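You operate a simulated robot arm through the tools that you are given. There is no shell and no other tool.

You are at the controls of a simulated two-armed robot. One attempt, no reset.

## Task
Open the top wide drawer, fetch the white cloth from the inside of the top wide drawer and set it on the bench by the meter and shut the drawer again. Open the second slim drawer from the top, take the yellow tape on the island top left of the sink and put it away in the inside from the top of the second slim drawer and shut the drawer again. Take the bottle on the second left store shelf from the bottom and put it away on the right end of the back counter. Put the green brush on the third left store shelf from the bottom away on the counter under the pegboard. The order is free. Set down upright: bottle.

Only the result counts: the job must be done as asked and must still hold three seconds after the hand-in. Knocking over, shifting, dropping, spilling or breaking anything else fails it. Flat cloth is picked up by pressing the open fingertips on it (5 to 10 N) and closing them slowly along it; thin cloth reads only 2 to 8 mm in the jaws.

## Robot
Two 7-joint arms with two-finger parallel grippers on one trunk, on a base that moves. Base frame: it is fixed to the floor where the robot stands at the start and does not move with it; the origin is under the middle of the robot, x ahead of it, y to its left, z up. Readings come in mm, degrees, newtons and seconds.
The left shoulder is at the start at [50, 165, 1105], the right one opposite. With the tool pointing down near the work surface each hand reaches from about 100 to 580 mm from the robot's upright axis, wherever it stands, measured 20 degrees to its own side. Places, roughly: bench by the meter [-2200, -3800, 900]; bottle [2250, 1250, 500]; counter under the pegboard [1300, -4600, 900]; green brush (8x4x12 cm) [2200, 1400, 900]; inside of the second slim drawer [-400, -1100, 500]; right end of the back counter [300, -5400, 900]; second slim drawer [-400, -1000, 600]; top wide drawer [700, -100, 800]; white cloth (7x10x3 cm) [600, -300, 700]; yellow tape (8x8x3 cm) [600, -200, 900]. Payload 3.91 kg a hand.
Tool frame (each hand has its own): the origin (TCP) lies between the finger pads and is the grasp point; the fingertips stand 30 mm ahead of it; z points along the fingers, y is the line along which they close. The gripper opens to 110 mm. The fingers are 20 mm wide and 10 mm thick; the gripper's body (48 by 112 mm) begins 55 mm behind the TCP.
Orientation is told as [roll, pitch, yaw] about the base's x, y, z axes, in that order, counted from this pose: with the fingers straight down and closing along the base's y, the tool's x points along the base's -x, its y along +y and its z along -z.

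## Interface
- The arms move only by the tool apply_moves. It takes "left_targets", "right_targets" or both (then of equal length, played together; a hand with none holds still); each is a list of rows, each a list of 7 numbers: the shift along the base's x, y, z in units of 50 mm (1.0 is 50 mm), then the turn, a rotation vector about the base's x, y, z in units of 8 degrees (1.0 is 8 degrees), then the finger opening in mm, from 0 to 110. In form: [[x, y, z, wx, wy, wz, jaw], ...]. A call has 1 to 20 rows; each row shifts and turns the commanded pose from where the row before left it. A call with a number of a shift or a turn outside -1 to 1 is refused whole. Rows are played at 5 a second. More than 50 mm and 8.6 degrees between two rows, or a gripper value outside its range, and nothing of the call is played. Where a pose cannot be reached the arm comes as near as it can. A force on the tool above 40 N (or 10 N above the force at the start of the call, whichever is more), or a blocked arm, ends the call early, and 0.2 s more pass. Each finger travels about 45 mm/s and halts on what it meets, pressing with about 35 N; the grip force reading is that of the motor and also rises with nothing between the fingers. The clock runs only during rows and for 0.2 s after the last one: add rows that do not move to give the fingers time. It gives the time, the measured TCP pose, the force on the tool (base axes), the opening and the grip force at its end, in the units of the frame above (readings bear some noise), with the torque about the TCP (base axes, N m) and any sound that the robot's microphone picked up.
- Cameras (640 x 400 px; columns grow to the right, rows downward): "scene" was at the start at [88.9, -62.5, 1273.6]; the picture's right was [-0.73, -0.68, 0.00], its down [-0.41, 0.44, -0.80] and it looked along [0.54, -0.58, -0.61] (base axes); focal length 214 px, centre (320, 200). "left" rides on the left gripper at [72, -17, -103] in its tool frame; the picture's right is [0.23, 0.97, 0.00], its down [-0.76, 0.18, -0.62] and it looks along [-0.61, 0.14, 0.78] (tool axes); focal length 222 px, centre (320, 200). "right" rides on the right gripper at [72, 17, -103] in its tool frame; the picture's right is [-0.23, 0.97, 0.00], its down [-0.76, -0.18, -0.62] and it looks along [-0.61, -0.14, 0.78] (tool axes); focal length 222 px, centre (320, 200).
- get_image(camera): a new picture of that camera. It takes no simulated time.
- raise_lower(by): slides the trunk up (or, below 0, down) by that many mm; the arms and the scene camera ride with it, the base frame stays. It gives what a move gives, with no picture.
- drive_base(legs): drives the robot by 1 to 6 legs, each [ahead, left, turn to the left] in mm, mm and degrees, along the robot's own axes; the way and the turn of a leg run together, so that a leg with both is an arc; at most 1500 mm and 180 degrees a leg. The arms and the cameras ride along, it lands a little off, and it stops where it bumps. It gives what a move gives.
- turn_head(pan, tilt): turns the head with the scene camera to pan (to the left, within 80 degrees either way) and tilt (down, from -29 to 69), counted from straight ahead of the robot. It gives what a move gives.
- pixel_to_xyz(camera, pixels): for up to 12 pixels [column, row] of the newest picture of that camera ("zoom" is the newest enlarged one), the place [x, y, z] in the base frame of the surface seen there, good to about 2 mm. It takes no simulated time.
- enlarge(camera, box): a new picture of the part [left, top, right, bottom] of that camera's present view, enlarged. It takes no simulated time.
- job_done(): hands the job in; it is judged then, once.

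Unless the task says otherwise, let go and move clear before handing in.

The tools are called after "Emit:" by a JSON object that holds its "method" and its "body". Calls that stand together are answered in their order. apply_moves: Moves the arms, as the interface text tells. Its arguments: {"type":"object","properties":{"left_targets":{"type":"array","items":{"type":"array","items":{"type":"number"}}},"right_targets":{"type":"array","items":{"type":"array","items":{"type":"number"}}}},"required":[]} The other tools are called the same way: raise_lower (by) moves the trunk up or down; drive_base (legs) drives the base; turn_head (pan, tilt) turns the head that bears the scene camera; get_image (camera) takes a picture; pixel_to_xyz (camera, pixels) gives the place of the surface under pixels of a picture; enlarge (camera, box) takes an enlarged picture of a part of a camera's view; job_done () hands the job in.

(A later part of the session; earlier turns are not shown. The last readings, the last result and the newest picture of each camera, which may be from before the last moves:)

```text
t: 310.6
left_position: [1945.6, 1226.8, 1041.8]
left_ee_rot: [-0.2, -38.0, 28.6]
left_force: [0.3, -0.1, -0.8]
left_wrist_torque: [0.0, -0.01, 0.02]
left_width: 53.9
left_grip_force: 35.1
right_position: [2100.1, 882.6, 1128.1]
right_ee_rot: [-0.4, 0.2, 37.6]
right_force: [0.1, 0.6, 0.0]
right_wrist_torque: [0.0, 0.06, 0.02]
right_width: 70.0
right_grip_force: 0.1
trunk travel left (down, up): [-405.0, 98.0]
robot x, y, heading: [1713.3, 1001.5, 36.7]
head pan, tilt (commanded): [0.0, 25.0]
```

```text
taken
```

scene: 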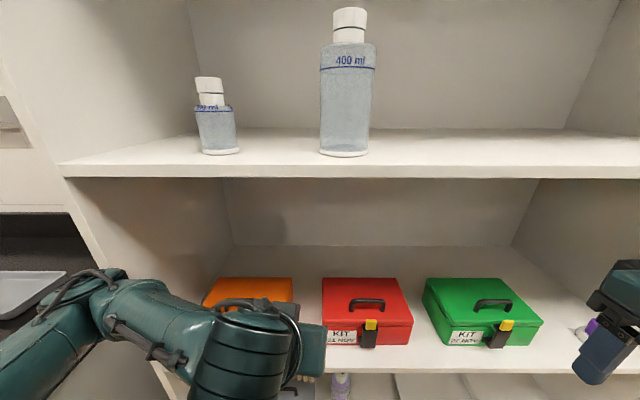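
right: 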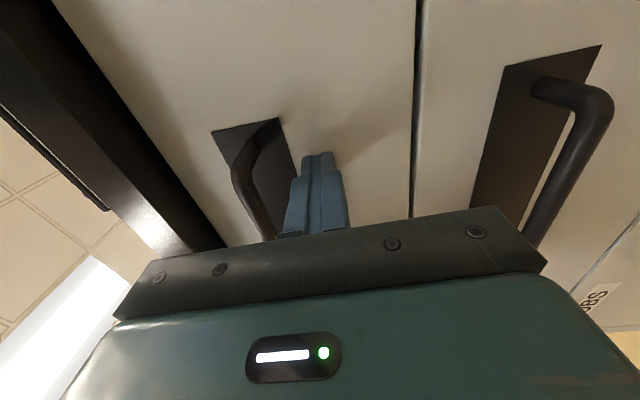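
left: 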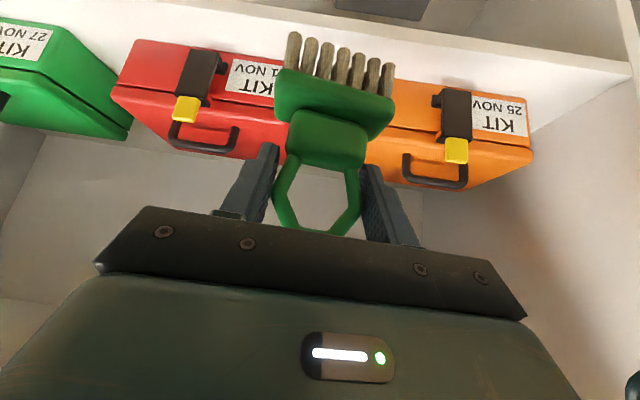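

Brush is out and clear. Next the bottle: I'll back off, shift right, move the brush hand to the left, and lower the trunk.

Emit:
{"method": "drive_base", "body": {"legs": [[-220, 0, 0], [0, -110, 0]]}}

Emit:
{"method": "apply_moves", "body": {"left_targets": [[-0.55, 0.75, 0.3, 0, 0, 0, 25], [-0.55, 0.75, 0.3, 0, 0, 0, 25], [-0.55, 0.75, 0.3, 0, 0, 0, 25], [0, 0, 0.9, 0, 0, 0, 25], [0, 0, 0.9, 0, 0, 0, 25], [0, 0, 0, 0, 0, 0, 25]]}}

Emit:
{"method": "raise_lower", "body": {"by": -280}}

Emit:
{"method": "turn_head", "body": {"pan": 0, "tilt": 25}}

Emit:
{"method": "get_image", "body": {"camera": "scene"}}

```text
t: 313.5
left_position: [1840.5, 1011.7, 1042.0]
left_ee_rot: [-0.3, -38.1, 28.4]
left_force: [0.0, -0.3, -0.6]
left_wrist_torque: [0.01, 0.03, -0.01]
left_width: 53.7
left_grip_force: 35.4
right_position: [1993.3, 669.0, 1126.0]
right_ee_rot: [-0.2, 0.7, 37.4]
right_force: [0.1, 0.1, 0.9]
right_wrist_torque: [0.02, 0.0, 0.01]
right_width: 69.8
right_grip_force: 0.0
trunk travel left (down, up): [-405.0, 98.0]
robot x, y, heading: [1592.0, 782.8, 36.3]
head pan, tilt (commanded): [0.0, 25.0]
```

```text
t: 314.9
left_position: [1807.6, 1134.2, 1185.9]
left_ee_rot: [-0.1, -38.2, 28.4]
left_force: [-0.3, 0.3, -0.5]
left_wrist_torque: [0.0, -0.01, 0.01]
left_width: 53.7
left_grip_force: 34.7
left hand out of reach, approached as far as the arm can: row 1, 2, 3
right_position: [1992.6, 668.3, 1126.0]
right_ee_rot: [-0.2, 0.8, 37.4]
right_force: [-0.2, 0.0, -0.3]
right_wrist_torque: [-0.03, 0.01, 0.02]
right_width: 69.9
right_grip_force: 0.0
trunk travel left (down, up): [-405.0, 98.0]
robot x, y, heading: [1596.8, 780.4, 36.2]
head pan, tilt (commanded): [0.0, 25.0]
```

```text
t: 317.8
left_position: [1807.6, 1135.0, 905.0]
left_ee_rot: [-0.1, -38.1, 28.5]
left_force: [-0.9, -0.4, -1.3]
left_wrist_torque: [0.0, -0.01, 0.0]
left_width: 53.8
left_grip_force: 35.2
right_position: [1993.4, 668.0, 846.0]
right_ee_rot: [-0.1, 0.7, 37.4]
right_force: [0.1, -0.3, -0.9]
right_wrist_torque: [0.01, -0.04, 0.01]
right_width: 70.2
right_grip_force: 0.0
trunk travel left (down, up): [-125.0, 378.0]
robot x, y, heading: [1597.3, 781.7, 36.3]
head pan, tilt (commanded): [0.0, 25.0]
```

```text
t: 318.4
left_position: [1807.8, 1134.1, 905.3]
left_ee_rot: [-0.2, -38.1, 28.3]
left_force: [0.0, 0.1, -0.7]
left_wrist_torque: [0.03, 0.04, 0.03]
left_width: 53.4
left_grip_force: 35.4
right_position: [1993.0, 669.1, 846.2]
right_ee_rot: [-0.2, 0.7, 37.4]
right_force: [0.1, -0.3, 0.0]
right_wrist_torque: [0.0, 0.03, 0.0]
right_width: 70.1
right_grip_force: 0.2
trunk travel left (down, up): [-125.0, 378.0]
robot x, y, heading: [1593.9, 781.0, 36.6]
head pan, tilt (commanded): [0.0, 25.0]
```

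```text
taken
```

scene: 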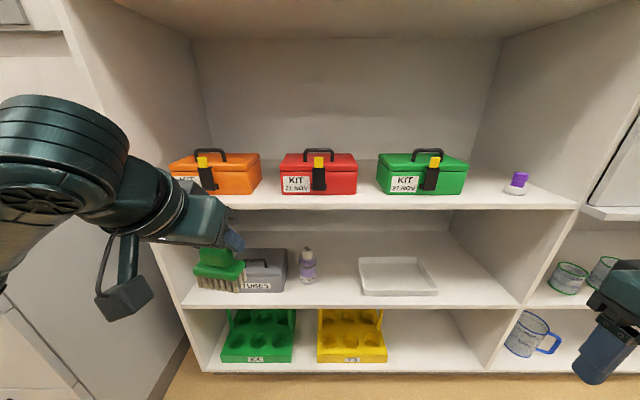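

The bottle is at (307,266). Before driving in, the brush hand (ahead 381) must be retracted so it won't reach the shelf boards; I'll try pulling it back 100 mm.

Emit:
{"method": "apply_moves", "body": {"left_targets": [[-0.6, -0.44, 0, 0, 0, 0, 25], [-0.6, -0.44, 0, 0, 0, 0, 25], [-0.4, -0.3, 0, 0, 0, 0, 25], [0, 0, 0, 0, 0, 0, 25]]}}

Emit:
{"method": "enlarge", "body": {"camera": "scene", "box": [230, 220, 390, 320]}}

```text
t: 319.4
left_position: [1748.1, 1079.5, 928.1]
left_ee_rot: [-0.2, -38.0, 28.4]
left_force: [0.2, -0.6, -0.3]
left_wrist_torque: [-0.06, 0.0, 0.0]
left_width: 53.9
left_grip_force: 34.9
left hand out of reach, approached as far as the arm can: row 2, 3
right_position: [1992.3, 668.4, 846.1]
right_ee_rot: [-0.2, 0.6, 37.4]
right_force: [0.3, 0.1, -0.5]
right_wrist_torque: [0.01, -0.02, -0.02]
right_width: 70.2
right_grip_force: 0.1
trunk travel left (down, up): [-125.0, 378.0]
robot x, y, heading: [1595.5, 784.8, 36.4]
head pan, tilt (commanded): [0.0, 25.0]
```

```text
4.00 times, centred on (310, 270) of scene
```

zoom: 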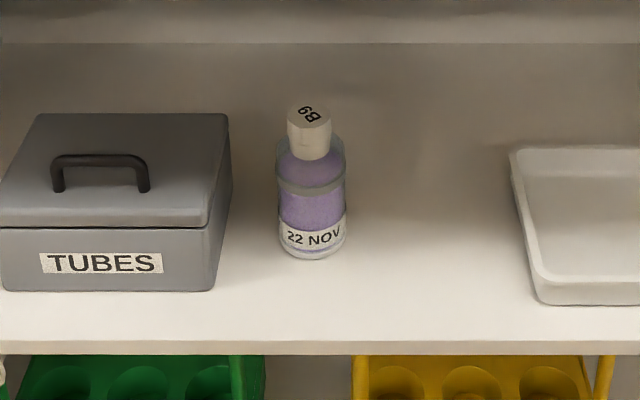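

The left hand is now at ahead 300. I'll measure the bottle and the TUBES box.

Emit:
{"method": "pixel_to_xyz", "body": {"camera": "zoom", "pixels": [[313, 238], [285, 230], [342, 230], [313, 200], [310, 150], [308, 118], [308, 135], [313, 255], [222, 130], [215, 200], [210, 280], [540, 290]]}}

```text
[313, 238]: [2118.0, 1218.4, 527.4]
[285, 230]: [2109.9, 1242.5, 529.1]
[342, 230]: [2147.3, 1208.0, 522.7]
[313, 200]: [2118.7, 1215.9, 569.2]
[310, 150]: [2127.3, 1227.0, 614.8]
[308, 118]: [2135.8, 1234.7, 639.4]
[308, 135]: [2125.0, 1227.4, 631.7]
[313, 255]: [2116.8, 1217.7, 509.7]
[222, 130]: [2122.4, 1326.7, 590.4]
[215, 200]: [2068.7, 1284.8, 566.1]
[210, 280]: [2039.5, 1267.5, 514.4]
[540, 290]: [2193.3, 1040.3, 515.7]
```

Bottle center ≈ (2140,1236), diameter ~56 mm, z 502–642; TUBES box side is 54 mm to its left. I'll drive closer and bring the right hand in front of it, pitched 40° down.

Emit:
{"method": "drive_base", "body": {"legs": [[200, 15, 0]]}}

Emit:
{"method": "apply_moves", "body": {"right_targets": [[-0.292, 0.754, -0.458, 0.53, -0.718, 0, 84], [-0.292, 0.754, -0.458, 0.53, -0.718, 0, 84], [-0.292, 0.754, -0.458, 0.53, -0.718, 0, 84], [-0.292, 0.754, -0.458, 0.53, -0.718, 0, 84], [-0.292, 0.754, -0.458, 0.53, -0.718, 0, 84], [-0.292, 0.754, -0.458, 0.53, -0.718, 0, 84], [-0.292, 0.754, -0.458, 0.53, -0.718, 0, 84], [-0.292, 0.754, -0.458, 0, 0, -0.12, 84], [-0.292, 0.754, -0.458, 0, 0, 0, 84], [0, 0, 0, 0, 0, 0, 84]]}}

Emit:
{"method": "get_image", "body": {"camera": "scene"}}

Emit:
{"method": "get_image", "body": {"camera": "right"}}

```text
t: 320.9
left_position: [1897.5, 1208.3, 928.3]
left_ee_rot: [-0.2, -38.0, 28.5]
left_force: [-0.2, 0.0, -1.6]
left_wrist_torque: [-0.05, 0.02, -0.03]
left_width: 53.7
left_grip_force: 34.5
right_position: [2142.7, 797.0, 846.5]
right_ee_rot: [-0.2, 0.7, 37.4]
right_force: [0.4, 0.8, -0.7]
right_wrist_torque: [-0.02, 0.01, 0.01]
right_width: 70.1
right_grip_force: 0.0
trunk travel left (down, up): [-125.0, 378.0]
robot x, y, heading: [1743.6, 910.4, 36.5]
head pan, tilt (commanded): [0.0, 25.0]
```

```text
t: 323.1
left_position: [1896.3, 1207.4, 927.7]
left_ee_rot: [-0.1, -38.2, 28.4]
left_force: [0.5, -0.2, -0.9]
left_wrist_torque: [0.0, 0.01, -0.02]
left_width: 53.7
left_grip_force: 35.1
right_position: [2054.7, 1173.7, 658.8]
right_ee_rot: [-1.4, -49.3, 37.0]
right_force: [0.6, -0.7, 0.1]
right_wrist_torque: [-0.01, 0.03, 0.01]
right_width: 84.2
right_grip_force: 0.0
right hand out of reach, approached as far as the arm can: row 2, 3, 4
trunk travel left (down, up): [-125.0, 378.0]
robot x, y, heading: [1742.1, 910.5, 36.1]
head pan, tilt (commanded): [0.0, 25.0]
```

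```text
taken
```

scene: 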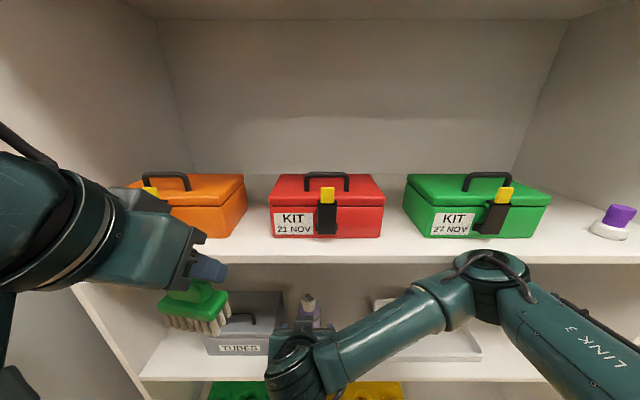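

```text
taken
```

right: 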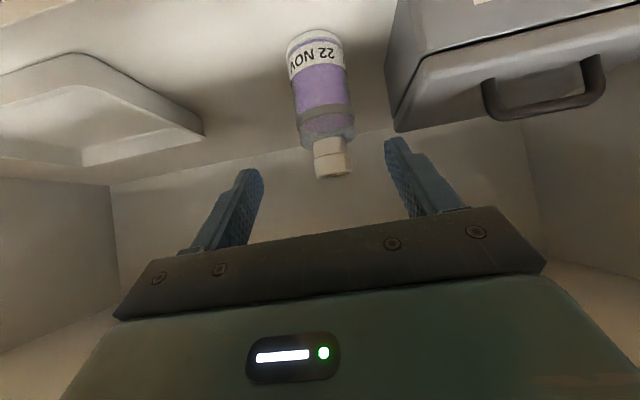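

The right hand is now at s=2350, depth 274.5, in line with the bottle at (325,100). I'll check the elbow's clearance to the shelf board before descending.

Emit:
{"method": "pixel_to_xyz", "body": {"camera": "scene", "pixels": [[480, 262], [440, 290], [400, 315], [500, 300], [300, 360], [330, 355], [420, 252], [560, 330]]}}

Emit:
{"method": "pixel_to_xyz", "body": {"camera": "right", "pixels": [[332, 165], [300, 100], [348, 90], [322, 90], [395, 100], [325, 130], [315, 45]]}}

```text
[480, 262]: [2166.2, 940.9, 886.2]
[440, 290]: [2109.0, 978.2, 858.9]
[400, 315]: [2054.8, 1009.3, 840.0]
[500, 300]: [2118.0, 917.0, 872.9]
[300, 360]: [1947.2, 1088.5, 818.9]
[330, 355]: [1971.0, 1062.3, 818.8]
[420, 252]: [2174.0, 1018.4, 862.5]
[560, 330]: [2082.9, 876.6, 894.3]
```

```text
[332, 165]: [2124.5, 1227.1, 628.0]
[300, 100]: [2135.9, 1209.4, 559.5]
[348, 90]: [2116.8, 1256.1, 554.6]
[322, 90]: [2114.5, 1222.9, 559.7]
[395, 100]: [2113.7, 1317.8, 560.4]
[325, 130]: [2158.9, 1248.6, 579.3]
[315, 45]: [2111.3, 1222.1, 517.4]
```

The elbow is close to the third board's height and front edge. I'll lower the trunk 100 mm so the elbow passes below that board; the hand then sits at grasp height z≈559.

Emit:
{"method": "raise_lower", "body": {"by": -100}}

Emit:
{"method": "get_image", "body": {"camera": "scene"}}

Emit:
{"method": "get_image", "body": {"camera": "right"}}

```text
t: 324.5
left_position: [1896.7, 1208.4, 828.8]
left_ee_rot: [-0.2, -38.1, 28.3]
left_force: [0.2, 0.0, 0.2]
left_wrist_torque: [0.0, 0.01, 0.02]
left_width: 53.8
left_grip_force: 35.1
right_position: [2055.4, 1173.2, 558.3]
right_ee_rot: [-1.4, -49.3, 37.0]
right_force: [0.1, -0.5, -0.2]
right_wrist_torque: [-0.02, -0.04, -0.02]
right_width: 84.2
right_grip_force: 0.1
trunk travel left (down, up): [-25.0, 478.0]
robot x, y, heading: [1747.4, 909.4, 36.5]
head pan, tilt (commanded): [0.0, 25.0]
```

```text
taken
```

scene: 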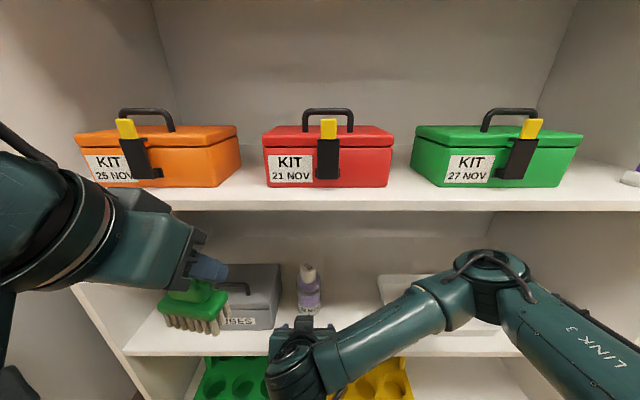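

```text
taken
```

right: 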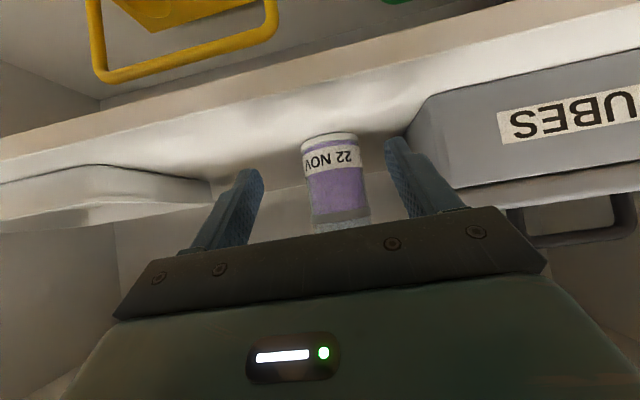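

The bottle is lined up within 1–2 mm. I'll advance 105 mm so the fingers straddle it.

Emit:
{"method": "apply_moves", "body": {"right_targets": [[0.561, 0.423, 0.02, 0, 0, 0, 84], [0.561, 0.423, 0.02, 0, 0, 0, 84], [0.561, 0.423, 0, 0, 0, 0, 84], [0, 0, 0, 0, 0, 0, 84]]}}

Emit:
{"method": "get_image", "body": {"camera": "right"}}

Emit:
{"method": "get_image", "body": {"camera": "scene"}}

```text
t: 325.5
left_position: [1897.2, 1208.6, 828.1]
left_ee_rot: [-0.2, -37.9, 28.4]
left_force: [-0.4, -0.2, -1.1]
left_wrist_torque: [0.0, 0.01, 0.0]
left_width: 53.7
left_grip_force: 35.2
right_position: [2141.3, 1236.5, 559.9]
right_ee_rot: [-1.4, -49.2, 37.0]
right_force: [-0.6, 0.5, 0.2]
right_wrist_torque: [0.01, -0.01, 0.04]
right_width: 84.0
right_grip_force: 0.2
trunk travel left (down, up): [-25.0, 478.0]
robot x, y, heading: [1745.1, 908.9, 36.4]
head pan, tilt (commanded): [0.0, 25.0]
```

```text
taken
```

right: 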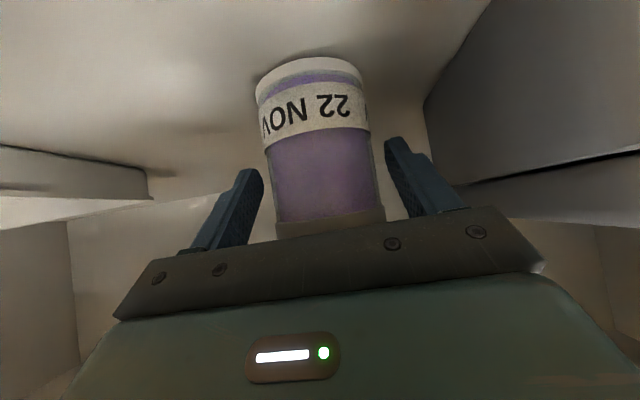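

```text
taken
```

scene: 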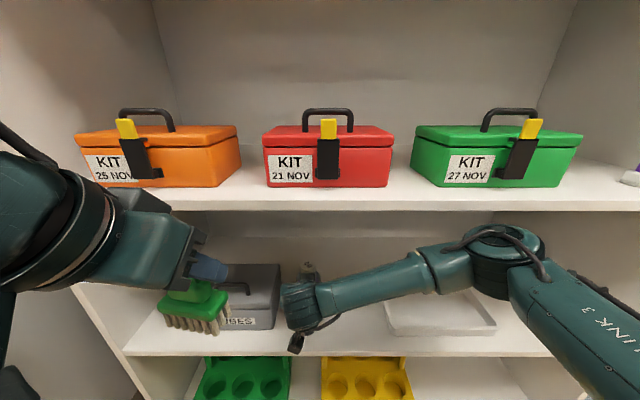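

The bottle is between the fingers. Closing slowly.

Emit:
{"method": "apply_moves", "body": {"right_targets": [[0, 0, 0, 0, 0, 0, 76], [0, 0, 0, 0, 0, 0, 70], [0, 0, 0, 0, 0, 0, 64], [0, 0, 0, 0, 0, 0, 58], [0, 0, 0, 0, 0, 0, 52], [0, 0, 0, 0, 0, 0, 46], [0, 0, 0, 0, 0, 0, 40], [0, 0, 0, 0, 0, 0, 40]]}}

Emit:
{"method": "get_image", "body": {"camera": "right"}}

```text
t: 327.3
left_position: [1896.2, 1208.9, 828.5]
left_ee_rot: [-0.2, -38.0, 28.4]
left_force: [0.2, 0.5, -0.4]
left_wrist_torque: [0.0, 0.0, 0.0]
left_width: 53.6
left_grip_force: 35.3
right_position: [2140.2, 1235.5, 560.6]
right_ee_rot: [-1.5, -49.2, 36.9]
right_force: [-0.5, 0.6, -0.4]
right_wrist_torque: [0.1, -0.03, -0.01]
right_width: 59.3
right_grip_force: 35.0
trunk travel left (down, up): [-25.0, 478.0]
robot x, y, heading: [1740.8, 913.0, 36.7]
head pan, tilt (commanded): [0.0, 25.0]
```

```text
taken
```

right: 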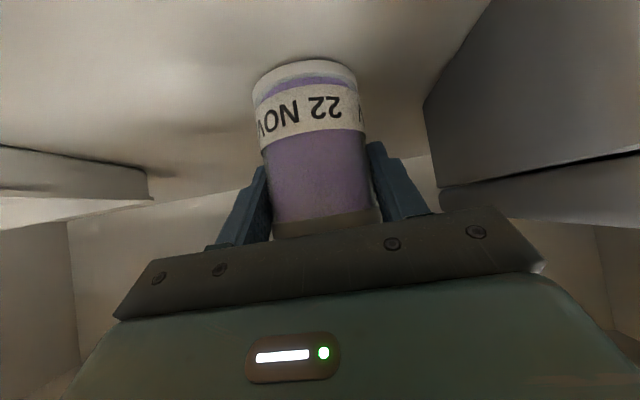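

The bottle is gripped (59.3 mm, 35 N). I'll lift it 25 mm and back the base straight out.

Emit:
{"method": "apply_moves", "body": {"right_targets": [[0, 0, 0.2, 0, 0, 0, 40], [0, 0, 0.3, 0, 0, 0, 40], [0, 0, 0, 0, 0, 0, 40]]}}

Emit:
{"method": "drive_base", "body": {"legs": [[-350, 0, 0]]}}

Emit:
{"method": "get_image", "body": {"camera": "scene"}}

Emit:
{"method": "get_image", "body": {"camera": "right"}}

```text
t: 328.1
left_position: [1896.3, 1206.4, 829.2]
left_ee_rot: [-0.1, -38.2, 28.2]
left_force: [-0.2, 0.8, -1.3]
left_wrist_torque: [-0.02, -0.04, 0.01]
left_width: 53.8
left_grip_force: 34.5
right_position: [2138.4, 1233.1, 584.7]
right_ee_rot: [-1.4, -49.3, 37.1]
right_force: [-0.5, -0.8, -2.2]
right_wrist_torque: [-0.03, 0.01, -0.03]
right_width: 59.3
right_grip_force: 34.8
trunk travel left (down, up): [-25.0, 478.0]
robot x, y, heading: [1739.6, 904.1, 36.5]
head pan, tilt (commanded): [0.0, 25.0]
```

```text
t: 330.4
left_position: [1604.4, 993.7, 827.9]
left_ee_rot: [-0.2, -38.0, 28.5]
left_force: [1.1, -0.7, -0.2]
left_wrist_torque: [0.01, 0.01, 0.0]
left_width: 53.7
left_grip_force: 34.9
right_position: [1849.4, 1020.5, 586.1]
right_ee_rot: [-1.4, -49.2, 37.1]
right_force: [0.2, -0.8, -3.2]
right_wrist_torque: [-0.01, 0.0, 0.02]
right_width: 59.3
right_grip_force: 35.3
trunk travel left (down, up): [-25.0, 478.0]
robot x, y, heading: [1453.9, 692.6, 36.4]
head pan, tilt (commanded): [0.0, 25.0]
```

```text
taken
```

scene: 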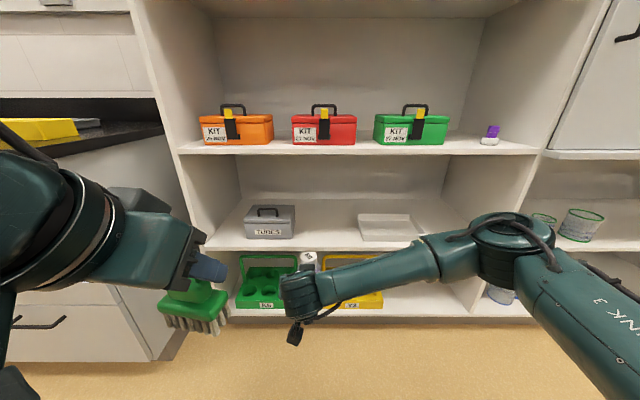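

```text
taken
```

right: 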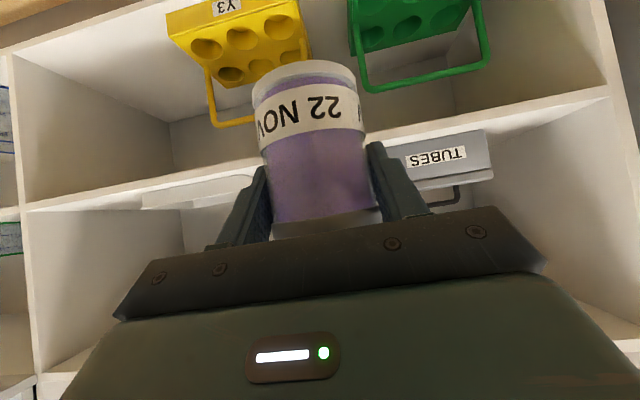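

Both the brush and bottle are held and clear of the shelf. I'll raise the trunk, turn toward the back of the room, and look at the corridor.

Emit:
{"method": "raise_lower", "body": {"by": 300}}

Emit:
{"method": "drive_base", "body": {"legs": [[0, 0, -90]]}}

Emit:
{"method": "turn_head", "body": {"pan": 0, "tilt": 12}}

Emit:
{"method": "get_image", "body": {"camera": "scene"}}

```text
t: 333.4
left_position: [1605.9, 993.8, 1128.8]
left_ee_rot: [-0.2, -38.1, 28.5]
left_force: [-0.2, 0.6, -1.1]
left_wrist_torque: [0.0, 0.0, 0.02]
left_width: 53.5
left_grip_force: 35.1
right_position: [1849.6, 1019.5, 886.1]
right_ee_rot: [-1.4, -49.1, 37.0]
right_force: [-0.5, -0.4, -2.4]
right_wrist_torque: [-0.03, 0.02, -0.02]
right_width: 58.9
right_grip_force: 34.5
trunk travel left (down, up): [-325.0, 178.0]
robot x, y, heading: [1454.7, 696.0, 36.5]
head pan, tilt (commanded): [0.0, 25.0]
```

```text
t: 337.6
left_position: [1754.7, 550.6, 1128.5]
left_ee_rot: [-0.2, -38.0, -60.1]
left_force: [0.0, -0.6, -0.4]
left_wrist_torque: [0.01, -0.01, 0.0]
left_width: 53.7
left_grip_force: 35.1
right_position: [1787.6, 307.4, 885.5]
right_ee_rot: [-1.4, -49.3, -51.5]
right_force: [-0.4, -0.8, -3.2]
right_wrist_torque: [-0.01, 0.02, 0.0]
right_width: 59.1
right_grip_force: 34.6
trunk travel left (down, up): [-325.0, 178.0]
robot x, y, heading: [1454.3, 690.6, -52.1]
head pan, tilt (commanded): [0.0, 25.0]
```

```text
t: 338.3
left_position: [1754.4, 549.9, 1127.8]
left_ee_rot: [-0.2, -38.0, -60.1]
left_force: [0.7, -0.4, -1.4]
left_wrist_torque: [0.01, -0.03, 0.0]
left_width: 53.8
left_grip_force: 35.1
right_position: [1788.7, 307.9, 884.9]
right_ee_rot: [-1.4, -49.3, -51.4]
right_force: [0.8, -0.5, -1.9]
right_wrist_torque: [0.03, 0.02, -0.01]
right_width: 59.2
right_grip_force: 34.5
trunk travel left (down, up): [-325.0, 178.0]
robot x, y, heading: [1452.8, 693.2, -52.1]
head pan, tilt (commanded): [0.0, 12.0]
```

```text
taken
```

scene: 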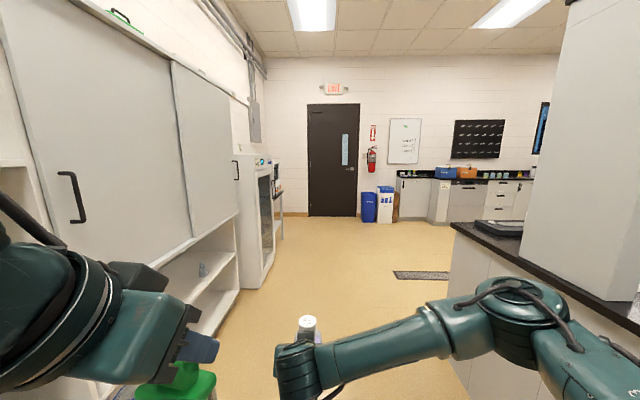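

The corridor is clear toward the back wall; the black pegboard with blue/orange toolboxes below is at right back. I'll measure key points for the path.

Emit:
{"method": "pixel_to_xyz", "body": {"camera": "scene", "pixels": [[452, 228], [478, 138], [445, 178], [467, 178], [400, 178], [272, 255], [237, 290], [385, 215], [440, 215], [500, 182], [530, 182], [420, 275]]}}

Emit:
{"method": "enlarge", "body": {"camera": "scene", "box": [340, 90, 560, 230]}}

```text
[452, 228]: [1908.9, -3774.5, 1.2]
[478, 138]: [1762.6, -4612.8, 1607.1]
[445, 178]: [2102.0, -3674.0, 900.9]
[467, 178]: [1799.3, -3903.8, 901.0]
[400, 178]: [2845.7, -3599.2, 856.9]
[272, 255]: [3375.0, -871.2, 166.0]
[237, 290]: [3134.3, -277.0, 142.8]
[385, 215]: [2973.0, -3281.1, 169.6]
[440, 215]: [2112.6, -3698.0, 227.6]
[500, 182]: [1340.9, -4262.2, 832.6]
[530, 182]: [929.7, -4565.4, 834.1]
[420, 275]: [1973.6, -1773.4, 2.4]
```

```text
2.86 times, centred on (450, 160) of scene
```

zoom: 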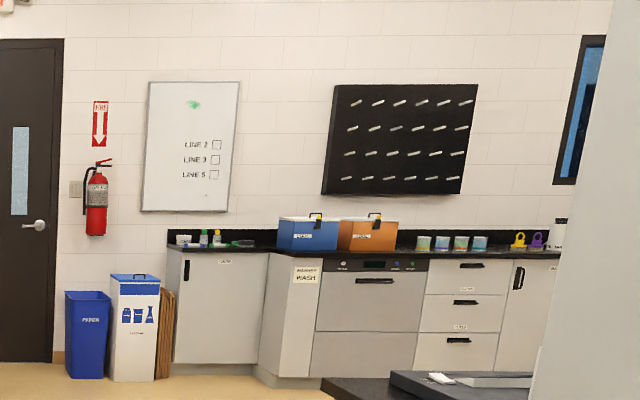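

The back counter's front is at depth ≈4205–4226; the corridor at s≈1580 is wide enough. I'll drive forward 2.9 m.

Emit:
{"method": "drive_base", "body": {"legs": [[0, 0, -1.5], [1450, 0, 0], [1450, 0, 0]]}}

Emit:
{"method": "turn_head", "body": {"pan": -50, "tilt": 12}}

Emit:
{"method": "get_image", "body": {"camera": "scene"}}

```text
t: 352.6
left_position: [3496.5, -1729.5, 1128.1]
left_ee_rot: [-0.2, -38.1, -60.1]
left_force: [0.2, -0.5, -0.7]
left_wrist_torque: [0.01, -0.02, -0.03]
left_width: 53.4
left_grip_force: 34.9
right_position: [3529.8, -1972.4, 885.9]
right_ee_rot: [-1.4, -49.2, -51.6]
right_force: [0.1, -0.6, -2.2]
right_wrist_torque: [-0.01, 0.02, 0.02]
right_width: 59.1
right_grip_force: 34.4
trunk travel left (down, up): [-325.0, 178.0]
robot x, y, heading: [3194.2, -1586.3, -52.2]
head pan, tilt (commanded): [0.0, 12.0]
```

```text
t: 353.7
left_position: [3497.2, -1729.5, 1127.1]
left_ee_rot: [-0.2, -38.0, -60.2]
left_force: [-0.4, 0.1, -0.3]
left_wrist_torque: [-0.02, 0.02, -0.01]
left_width: 53.6
left_grip_force: 35.1
right_position: [3530.4, -1972.2, 885.9]
right_ee_rot: [-1.4, -49.3, -51.5]
right_force: [-0.5, -0.4, -2.0]
right_wrist_torque: [0.02, 0.03, -0.03]
right_width: 59.3
right_grip_force: 35.3
trunk travel left (down, up): [-325.0, 178.0]
robot x, y, heading: [3199.3, -1584.1, -52.0]
head pan, tilt (commanded): [-50.0, 12.0]
```

```text
taken
```

scene: 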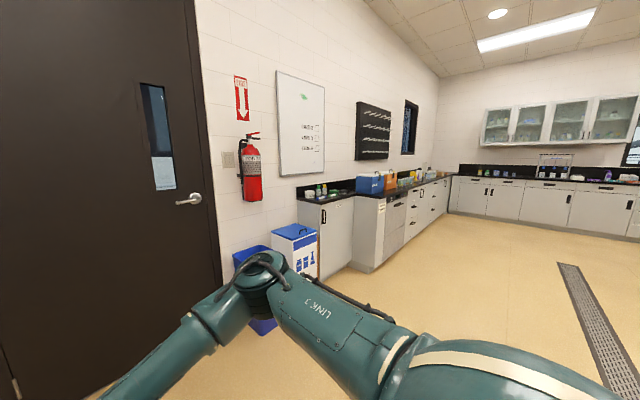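

The back aisle is open to the right with floor clear along the counter. I'll square up and slide right along it.

Emit:
{"method": "drive_base", "body": {"legs": [[0, 0, -1.5], [0, -1450, 0], [0, -1450, 0]]}}

Emit:
{"method": "turn_head", "body": {"pan": 0, "tilt": 15}}

Emit:
{"method": "get_image", "body": {"camera": "scene"}}

```text
t: 379.9
left_position: [1075.2, -3453.9, 1128.5]
left_ee_rot: [-0.2, -38.0, -64.4]
left_force: [0.1, 0.2, -1.0]
left_wrist_torque: [-0.01, 0.0, -0.03]
left_width: 53.7
left_grip_force: 34.9
right_position: [1091.6, -3697.2, 885.6]
right_ee_rot: [-1.4, -49.3, -55.8]
right_force: [-0.5, 0.0, -2.0]
right_wrist_torque: [0.0, 0.04, 0.0]
right_width: 59.2
right_grip_force: 34.7
trunk travel left (down, up): [-325.0, 178.0]
robot x, y, heading: [785.4, -3286.8, -56.3]
head pan, tilt (commanded): [-50.0, 12.0]
```

```text
t: 381.0
left_position: [1075.7, -3452.9, 1126.9]
left_ee_rot: [-0.1, -38.1, -64.5]
left_force: [-0.5, 0.8, -0.3]
left_wrist_torque: [-0.01, -0.04, 0.0]
left_width: 53.6
left_grip_force: 34.7
right_position: [1090.9, -3696.6, 886.8]
right_ee_rot: [-1.4, -49.2, -55.7]
right_force: [0.3, 0.6, -2.7]
right_wrist_torque: [0.01, 0.0, 0.03]
right_width: 59.0
right_grip_force: 34.6
trunk travel left (down, up): [-325.0, 178.0]
robot x, y, heading: [784.1, -3282.5, -56.2]
head pan, tilt (commanded): [0.0, 15.0]
```

```text
taken
```

scene: 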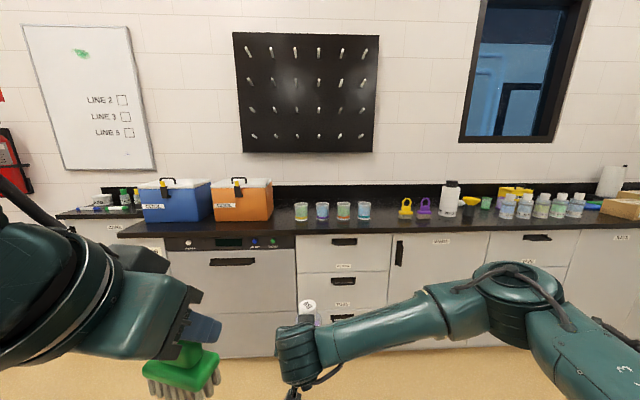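

I'm right in front of the pegboard. Beneath it: toolboxes, four beakers (300–365), yellow/purple locks (405,425). I'll square up, get closer, and measure the free spots.

Emit:
{"method": "drive_base", "body": {"legs": [[0, 0, 2.6], [300, -250, 0]]}}

Emit:
{"method": "turn_head", "body": {"pan": 0, "tilt": 20}}

Emit:
{"method": "get_image", "body": {"camera": "scene"}}

```text
t: 384.2
left_position: [1056.3, -3828.1, 1127.9]
left_ee_rot: [0.0, -38.0, -62.4]
left_force: [-0.3, -0.7, 0.9]
left_wrist_torque: [0.03, 0.01, 0.03]
left_width: 53.5
left_grip_force: 34.5
right_position: [1078.9, -4072.4, 887.1]
right_ee_rot: [-1.4, -49.1, -53.7]
right_force: [0.3, 1.2, -2.5]
right_wrist_torque: [0.0, -0.01, -0.03]
right_width: 59.2
right_grip_force: 35.2
trunk travel left (down, up): [-325.0, 178.0]
robot x, y, heading: [761.2, -3671.7, -54.6]
head pan, tilt (commanded): [0.0, 15.0]
```

```text
t: 384.9
left_position: [1056.2, -3828.9, 1127.5]
left_ee_rot: [-0.2, -38.0, -62.4]
left_force: [0.1, 0.3, 0.0]
left_wrist_torque: [0.04, -0.01, 0.0]
left_width: 53.4
left_grip_force: 35.0
right_position: [1078.6, -4071.7, 885.7]
right_ee_rot: [-1.5, -49.1, -53.6]
right_force: [0.1, -0.7, -1.9]
right_wrist_torque: [0.01, 0.05, -0.01]
right_width: 58.9
right_grip_force: 35.1
trunk travel left (down, up): [-325.0, 178.0]
robot x, y, heading: [758.9, -3673.7, -54.2]
head pan, tilt (commanded): [0.0, 20.0]
```

```text
taken
```

scene: 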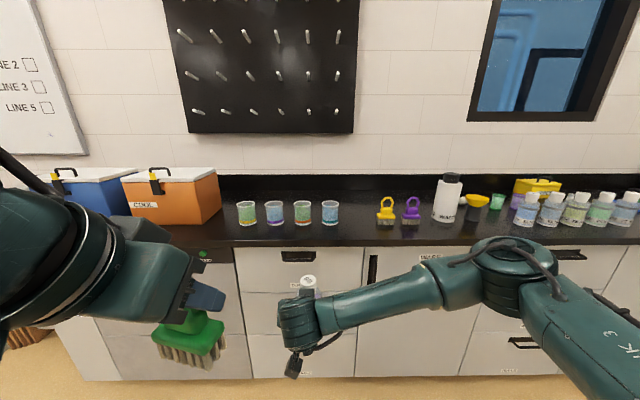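

There are yellow and purple brushes at (386,212) and (411,212), so the green one belongs nearby. I'll zoom in and measure the free space.

Emit:
{"method": "enlarge", "body": {"camera": "scene", "box": [220, 160, 480, 260]}}

Emit:
{"method": "pixel_to_xyz", "body": {"camera": "scene", "pixels": [[386, 222], [411, 222], [330, 222], [302, 222], [275, 222], [247, 222], [355, 222], [355, 237], [445, 218], [355, 205], [225, 235], [290, 240]]}}

```text
2.46 times, centred on (350, 210) of scene
```

zoom: 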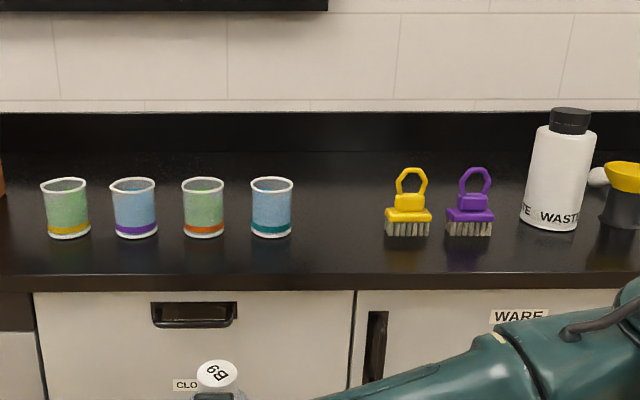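

```text
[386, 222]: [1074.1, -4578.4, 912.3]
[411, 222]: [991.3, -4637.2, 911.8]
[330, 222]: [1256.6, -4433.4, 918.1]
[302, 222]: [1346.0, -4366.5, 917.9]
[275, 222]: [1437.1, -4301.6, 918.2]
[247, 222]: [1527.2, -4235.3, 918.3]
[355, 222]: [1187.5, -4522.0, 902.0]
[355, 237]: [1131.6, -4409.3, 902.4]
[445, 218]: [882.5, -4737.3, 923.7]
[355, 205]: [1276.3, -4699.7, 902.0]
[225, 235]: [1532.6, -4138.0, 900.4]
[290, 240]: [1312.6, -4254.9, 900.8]
```

The free slot between the blue beaker (s≈-1619) and yellow brush (s≈-1852) matches the target. But the right hand with the bottle sticks out ahead, so I'll place the bottle first at the counter's right end. Sliding right.

Emit:
{"method": "drive_base", "body": {"legs": [[0, 0, 0.7], [0, -1300, 0]]}}

Emit:
{"method": "get_image", "body": {"camera": "scene"}}

```text
t: 396.9
left_position: [6.1, -4600.8, 1127.4]
left_ee_rot: [-0.3, -37.9, -61.7]
left_force: [-0.6, 0.1, -0.3]
left_wrist_torque: [0.02, 0.0, 0.0]
left_width: 53.1
left_grip_force: 34.9
right_position: [33.6, -4844.2, 885.6]
right_ee_rot: [-1.4, -49.1, -52.9]
right_force: [-0.1, -1.4, -2.1]
right_wrist_torque: [0.01, 0.01, -0.01]
right_width: 59.4
right_grip_force: 34.6
trunk travel left (down, up): [-325.0, 178.0]
robot x, y, heading: [-290.5, -4444.3, -53.4]
head pan, tilt (commanded): [0.0, 20.0]
```

```text
taken
```

scene: 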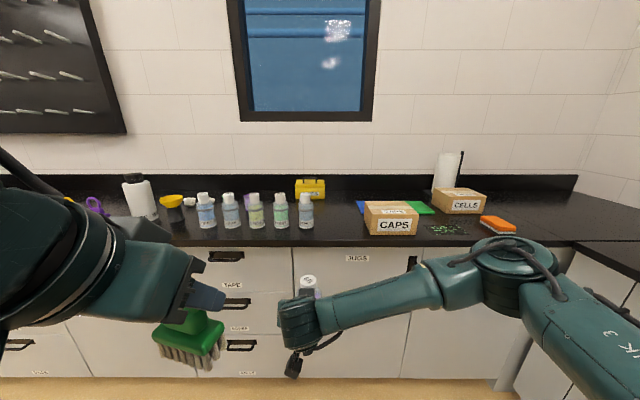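

A row of five bottles with a free gap before the CAPS box, which matches the given spot (s≈-2963). I'll measure this gap.

Emit:
{"method": "enlarge", "body": {"camera": "scene", "box": [190, 150, 450, 260]}}

Emit:
{"method": "pixel_to_xyz", "body": {"camera": "scene", "pixels": [[306, 218], [281, 218], [256, 218], [366, 222], [370, 232], [338, 225], [338, 212], [338, 238], [310, 190], [360, 208], [306, 200], [415, 230]]}}

```text
2.46 times, centred on (320, 205) of scene
```

zoom: 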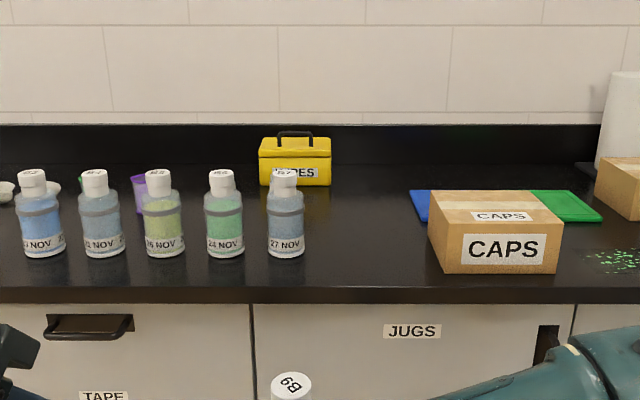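

```text
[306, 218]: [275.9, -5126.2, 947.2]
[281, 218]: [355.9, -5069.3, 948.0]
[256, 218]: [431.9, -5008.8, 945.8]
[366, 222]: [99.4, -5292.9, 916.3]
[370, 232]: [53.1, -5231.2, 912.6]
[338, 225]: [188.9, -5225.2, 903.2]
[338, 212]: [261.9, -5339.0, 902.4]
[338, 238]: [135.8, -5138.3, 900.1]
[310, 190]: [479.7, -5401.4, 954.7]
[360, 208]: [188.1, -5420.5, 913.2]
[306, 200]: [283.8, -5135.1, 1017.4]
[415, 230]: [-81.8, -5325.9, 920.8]
```

The free gap spans s -2850 to -3055. The right forearm will pass above the CAPS box, so I'll measure that box's top and the forearm's height.

Emit:
{"method": "pixel_to_xyz", "body": {"camera": "zoom", "pixels": [[500, 200], [450, 200], [540, 200], [435, 205], [495, 240], [560, 235]]}}

Emit:
{"method": "pixel_to_xyz", "body": {"camera": "scene", "pixels": [[490, 245], [460, 275], [420, 290], [370, 305], [330, 315], [480, 330], [440, 330], [300, 310]]}}

```text
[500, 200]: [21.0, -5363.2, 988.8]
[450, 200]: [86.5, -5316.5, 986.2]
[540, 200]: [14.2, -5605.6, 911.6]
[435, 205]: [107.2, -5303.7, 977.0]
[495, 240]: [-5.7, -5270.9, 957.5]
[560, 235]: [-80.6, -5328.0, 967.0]
```

```text
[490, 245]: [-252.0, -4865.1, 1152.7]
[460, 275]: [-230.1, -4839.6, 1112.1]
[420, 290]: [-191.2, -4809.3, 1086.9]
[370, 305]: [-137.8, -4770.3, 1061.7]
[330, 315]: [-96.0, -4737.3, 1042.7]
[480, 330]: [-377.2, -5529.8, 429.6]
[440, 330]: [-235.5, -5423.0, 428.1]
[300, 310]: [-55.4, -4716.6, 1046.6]
```

CAPS top is z=988 and the forearm rides ≥80 mm above that at placing height. I'll align, raise the trunk and drive in.

Emit:
{"method": "raise_lower", "body": {"by": 140}}

Emit:
{"method": "drive_base", "body": {"legs": [[0, -107, -0.2], [430, 0, 0]]}}

Emit:
{"method": "turn_head", "body": {"pan": 0, "tilt": 35}}

Emit:
{"method": "get_image", "body": {"camera": "scene"}}

Emit:
{"method": "get_image", "body": {"camera": "right"}}

```text
t: 398.6
left_position: [5.8, -4600.5, 1267.7]
left_ee_rot: [-0.2, -38.1, -61.6]
left_force: [-0.2, 0.9, -1.8]
left_wrist_torque: [0.0, 0.0, 0.0]
left_width: 53.4
left_grip_force: 34.9
right_position: [33.1, -4842.7, 1025.5]
right_ee_rot: [-1.3, -49.1, -52.8]
right_force: [0.8, -1.0, -3.1]
right_wrist_torque: [-0.01, -0.01, 0.03]
right_width: 59.1
right_grip_force: 35.1
trunk travel left (down, up): [-465.0, 38.0]
robot x, y, heading: [-293.1, -4450.3, -53.3]
head pan, tilt (commanded): [0.0, 20.0]
```

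```text
t: 402.4
left_position: [175.7, -5010.9, 1267.0]
left_ee_rot: [-0.2, -37.9, -61.5]
left_force: [1.0, -0.9, -0.9]
left_wrist_torque: [0.02, 0.04, 0.0]
left_width: 53.4
left_grip_force: 35.1
right_position: [202.7, -5254.8, 1025.7]
right_ee_rot: [-1.4, -49.1, -52.8]
right_force: [-0.1, -0.6, -2.7]
right_wrist_torque: [0.03, -0.02, -0.02]
right_width: 59.1
right_grip_force: 35.1
trunk travel left (down, up): [-465.0, 38.0]
robot x, y, heading: [-122.4, -4858.2, -53.6]
head pan, tilt (commanded): [0.0, 20.0]
```

```text
t: 403.1
left_position: [176.3, -5009.3, 1267.4]
left_ee_rot: [0.0, -38.0, -61.5]
left_force: [-0.4, 0.2, -1.0]
left_wrist_torque: [-0.03, -0.01, 0.03]
left_width: 53.1
left_grip_force: 35.2
right_position: [203.2, -5252.9, 1026.0]
right_ee_rot: [-1.4, -49.1, -52.8]
right_force: [0.4, 0.1, -2.4]
right_wrist_torque: [0.01, 0.07, 0.05]
right_width: 59.2
right_grip_force: 35.2
trunk travel left (down, up): [-465.0, 38.0]
robot x, y, heading: [-120.2, -4859.9, -53.2]
head pan, tilt (commanded): [0.0, 35.0]
```

```text
taken
```

scene: 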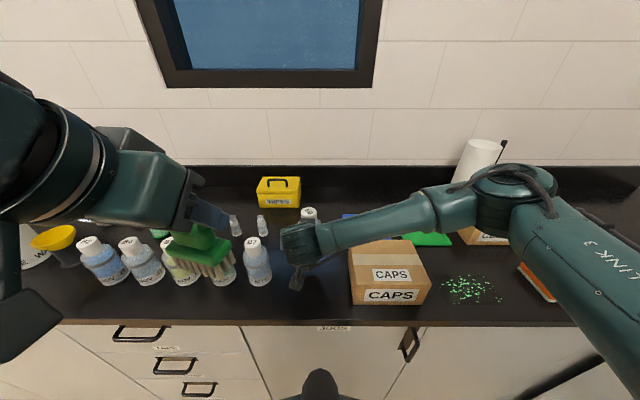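

```text
taken
```

right: 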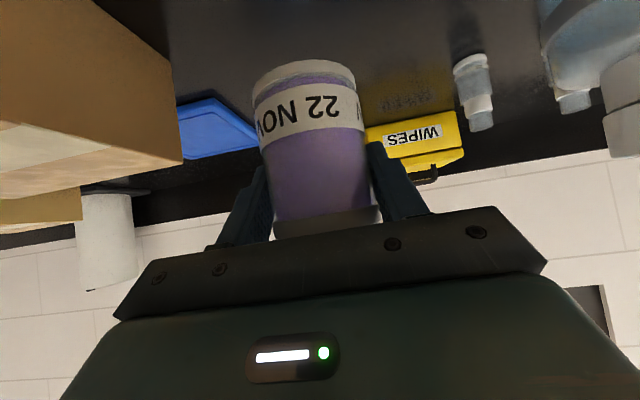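

The bottle hangs over the gap. I'll measure nearby small vials and the free surface beneath before lowering.

Emit:
{"method": "pixel_to_xyz", "body": {"camera": "scene", "pixels": [[262, 228], [236, 228], [257, 270], [352, 260], [278, 200], [290, 300], [330, 280], [310, 214]]}}

Emit:
{"method": "pixel_to_xyz", "body": {"camera": "right", "pixels": [[475, 80], [400, 70], [220, 130], [170, 150], [560, 60], [420, 30], [180, 60]]}}

```text
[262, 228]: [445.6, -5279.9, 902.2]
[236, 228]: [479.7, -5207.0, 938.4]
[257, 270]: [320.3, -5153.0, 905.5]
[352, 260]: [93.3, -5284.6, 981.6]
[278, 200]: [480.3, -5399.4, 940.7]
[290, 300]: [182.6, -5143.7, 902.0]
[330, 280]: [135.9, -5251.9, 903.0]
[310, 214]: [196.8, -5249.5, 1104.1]
```

```text
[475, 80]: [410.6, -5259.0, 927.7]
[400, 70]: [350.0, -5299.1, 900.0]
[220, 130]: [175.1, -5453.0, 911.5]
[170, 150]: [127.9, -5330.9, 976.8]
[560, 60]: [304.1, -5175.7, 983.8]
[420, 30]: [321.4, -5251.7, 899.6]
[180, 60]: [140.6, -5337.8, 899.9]
```

Counter z≈901; bottle neighbours are ≥50 mm away on both sides. I'll advance 30 mm and lower to just above the counter.

Emit:
{"method": "apply_moves", "body": {"right_targets": [[0.36, -0.48, -0.3, 0, 0, 0, 40], [0, 0, -0.5, 0, 0, 0, 40], [0, 0, -0.42, 0, 0, 0, 40], [0, 0, 0, 0, 0, 0, 40]]}}

Emit:
{"method": "get_image", "body": {"camera": "right"}}

Emit:
{"method": "get_image", "body": {"camera": "scene"}}

```text
t: 404.1
left_position: [175.8, -5009.8, 1266.8]
left_ee_rot: [-0.1, -38.1, -61.5]
left_force: [-0.1, -0.3, -0.8]
left_wrist_torque: [-0.01, 0.04, -0.02]
left_width: 52.9
left_grip_force: 34.7
right_position: [222.2, -5277.2, 964.5]
right_ee_rot: [-1.5, -49.0, -52.8]
right_force: [0.2, 0.2, -2.6]
right_wrist_torque: [0.02, 0.02, -0.01]
right_width: 59.1
right_grip_force: 34.6
trunk travel left (down, up): [-465.0, 38.0]
robot x, y, heading: [-123.8, -4857.7, -53.4]
head pan, tilt (commanded): [0.0, 35.0]
```

```text
taken
```

right: 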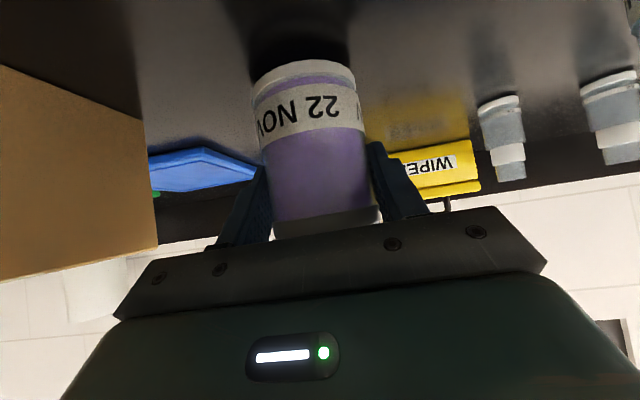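

```text
taken
```

scene: 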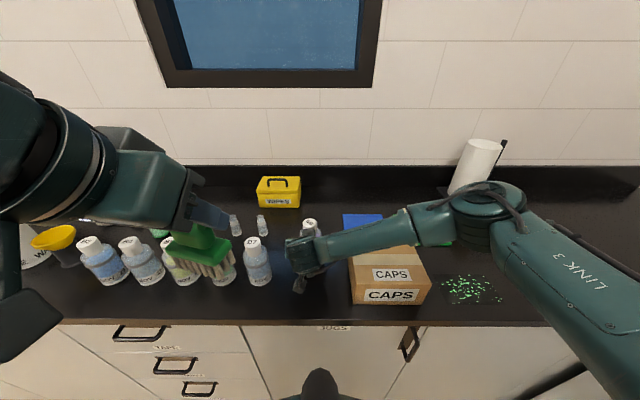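

About 5 mm to go. I'll lower in tiny steps and watch the force.

Emit:
{"method": "apply_moves", "body": {"right_targets": [[0, 0, -0.04, 0, 0, 0, 40], [0, 0, -0.03, 0, 0, 0, 40], [0, 0, 0, 0, 0, 0, 40]]}}

```text
t: 404.9
left_position: [175.3, -5009.4, 1267.5]
left_ee_rot: [-0.1, -38.0, -61.5]
left_force: [0.4, -0.7, -0.4]
left_wrist_torque: [0.0, 0.03, 0.02]
left_width: 53.6
left_grip_force: 35.1
right_position: [221.4, -5277.8, 961.7]
right_ee_rot: [-1.4, -49.2, -52.8]
right_force: [0.0, 0.1, 0.0]
right_wrist_torque: [0.02, -0.06, 0.03]
right_width: 59.1
right_grip_force: 35.2
trunk travel left (down, up): [-465.0, 38.0]
robot x, y, heading: [-125.2, -4858.3, -53.3]
head pan, tilt (commanded): [0.0, 35.0]
```

The weight reading vanished (0 N), so the bottle rests on the counter. I'll open slowly and check before retreating.

Emit:
{"method": "apply_moves", "body": {"right_targets": [[0, 0, 0, 0, 0, 0, 61], [0, 0, 0, 0, 0, 0, 64], [0, 0, 0, 0, 0, 0, 68], [0, 0, 0, 0, 0, 0, 74], [0, 0, 0, 0, 0, 0, 80], [0, 0, 0, 0, 0, 0, 84], [0, 0, 0, 0, 0, 0, 84]]}}

Emit:
{"method": "get_image", "body": {"camera": "right"}}

```text
t: 406.6
left_position: [175.2, -5009.5, 1266.6]
left_ee_rot: [-0.1, -38.1, -61.5]
left_force: [-0.2, -0.1, -0.3]
left_wrist_torque: [-0.01, 0.0, -0.02]
left_width: 53.0
left_grip_force: 35.2
right_position: [220.8, -5278.1, 961.1]
right_ee_rot: [-1.5, -49.3, -52.9]
right_force: [0.0, 0.4, -0.5]
right_wrist_torque: [-0.01, 0.01, -0.01]
right_width: 84.2
right_grip_force: 0.0
trunk travel left (down, up): [-465.0, 38.0]
robot x, y, heading: [-125.5, -4856.9, -53.6]
head pan, tilt (commanded): [0.0, 35.0]
```

```text
taken
```

right: 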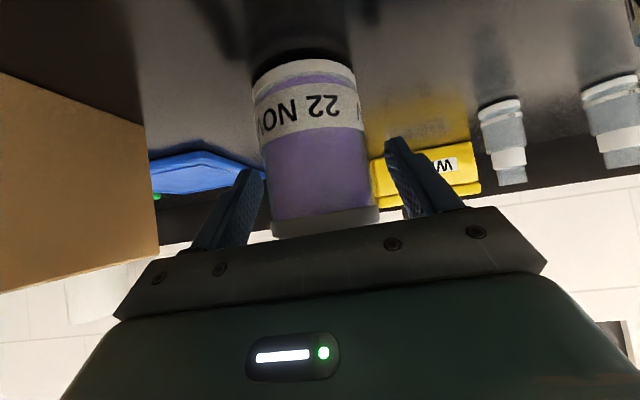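

The bottle stands freely upright. I'll back the hand straight away from it, then check.

Emit:
{"method": "apply_moves", "body": {"right_targets": [[-0.36, 0.479, 0, 0, 0, 0, 84], [-0.422, 0.559, 0, 0, 0, 0, 84], [-0.422, 0.559, 0, 0, 0, 0, 84], [0, 0, 0, 0, 0, 0, 84]]}}

Emit:
{"method": "get_image", "body": {"camera": "right"}}

Emit:
{"method": "get_image", "body": {"camera": "scene"}}

```text
t: 407.6
left_position: [174.5, -5010.1, 1267.9]
left_ee_rot: [-0.1, -37.9, -61.5]
left_force: [0.2, 0.6, -1.3]
left_wrist_torque: [-0.02, 0.0, 0.02]
left_width: 53.2
left_grip_force: 35.0
right_position: [158.3, -5198.6, 961.3]
right_ee_rot: [-1.4, -49.3, -52.9]
right_force: [0.4, 0.0, 0.5]
right_wrist_torque: [-0.02, 0.02, 0.0]
right_width: 84.1
right_grip_force: 0.0
trunk travel left (down, up): [-465.0, 38.0]
robot x, y, heading: [-122.8, -4856.1, -53.3]
head pan, tilt (commanded): [0.0, 35.0]
```

```text
taken
```

right: 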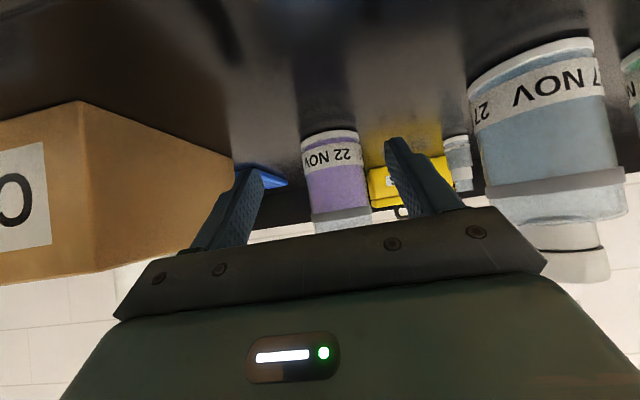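

```text
taken
```

scene: 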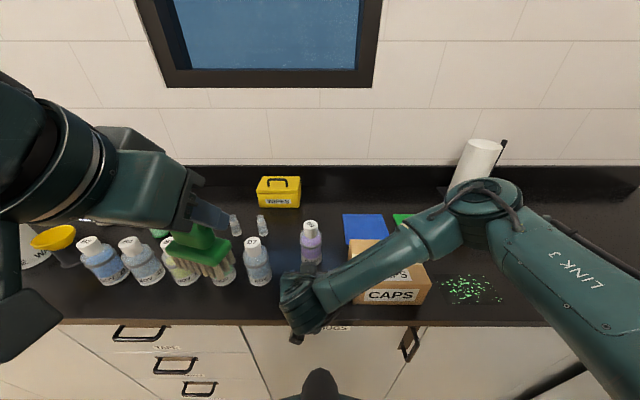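

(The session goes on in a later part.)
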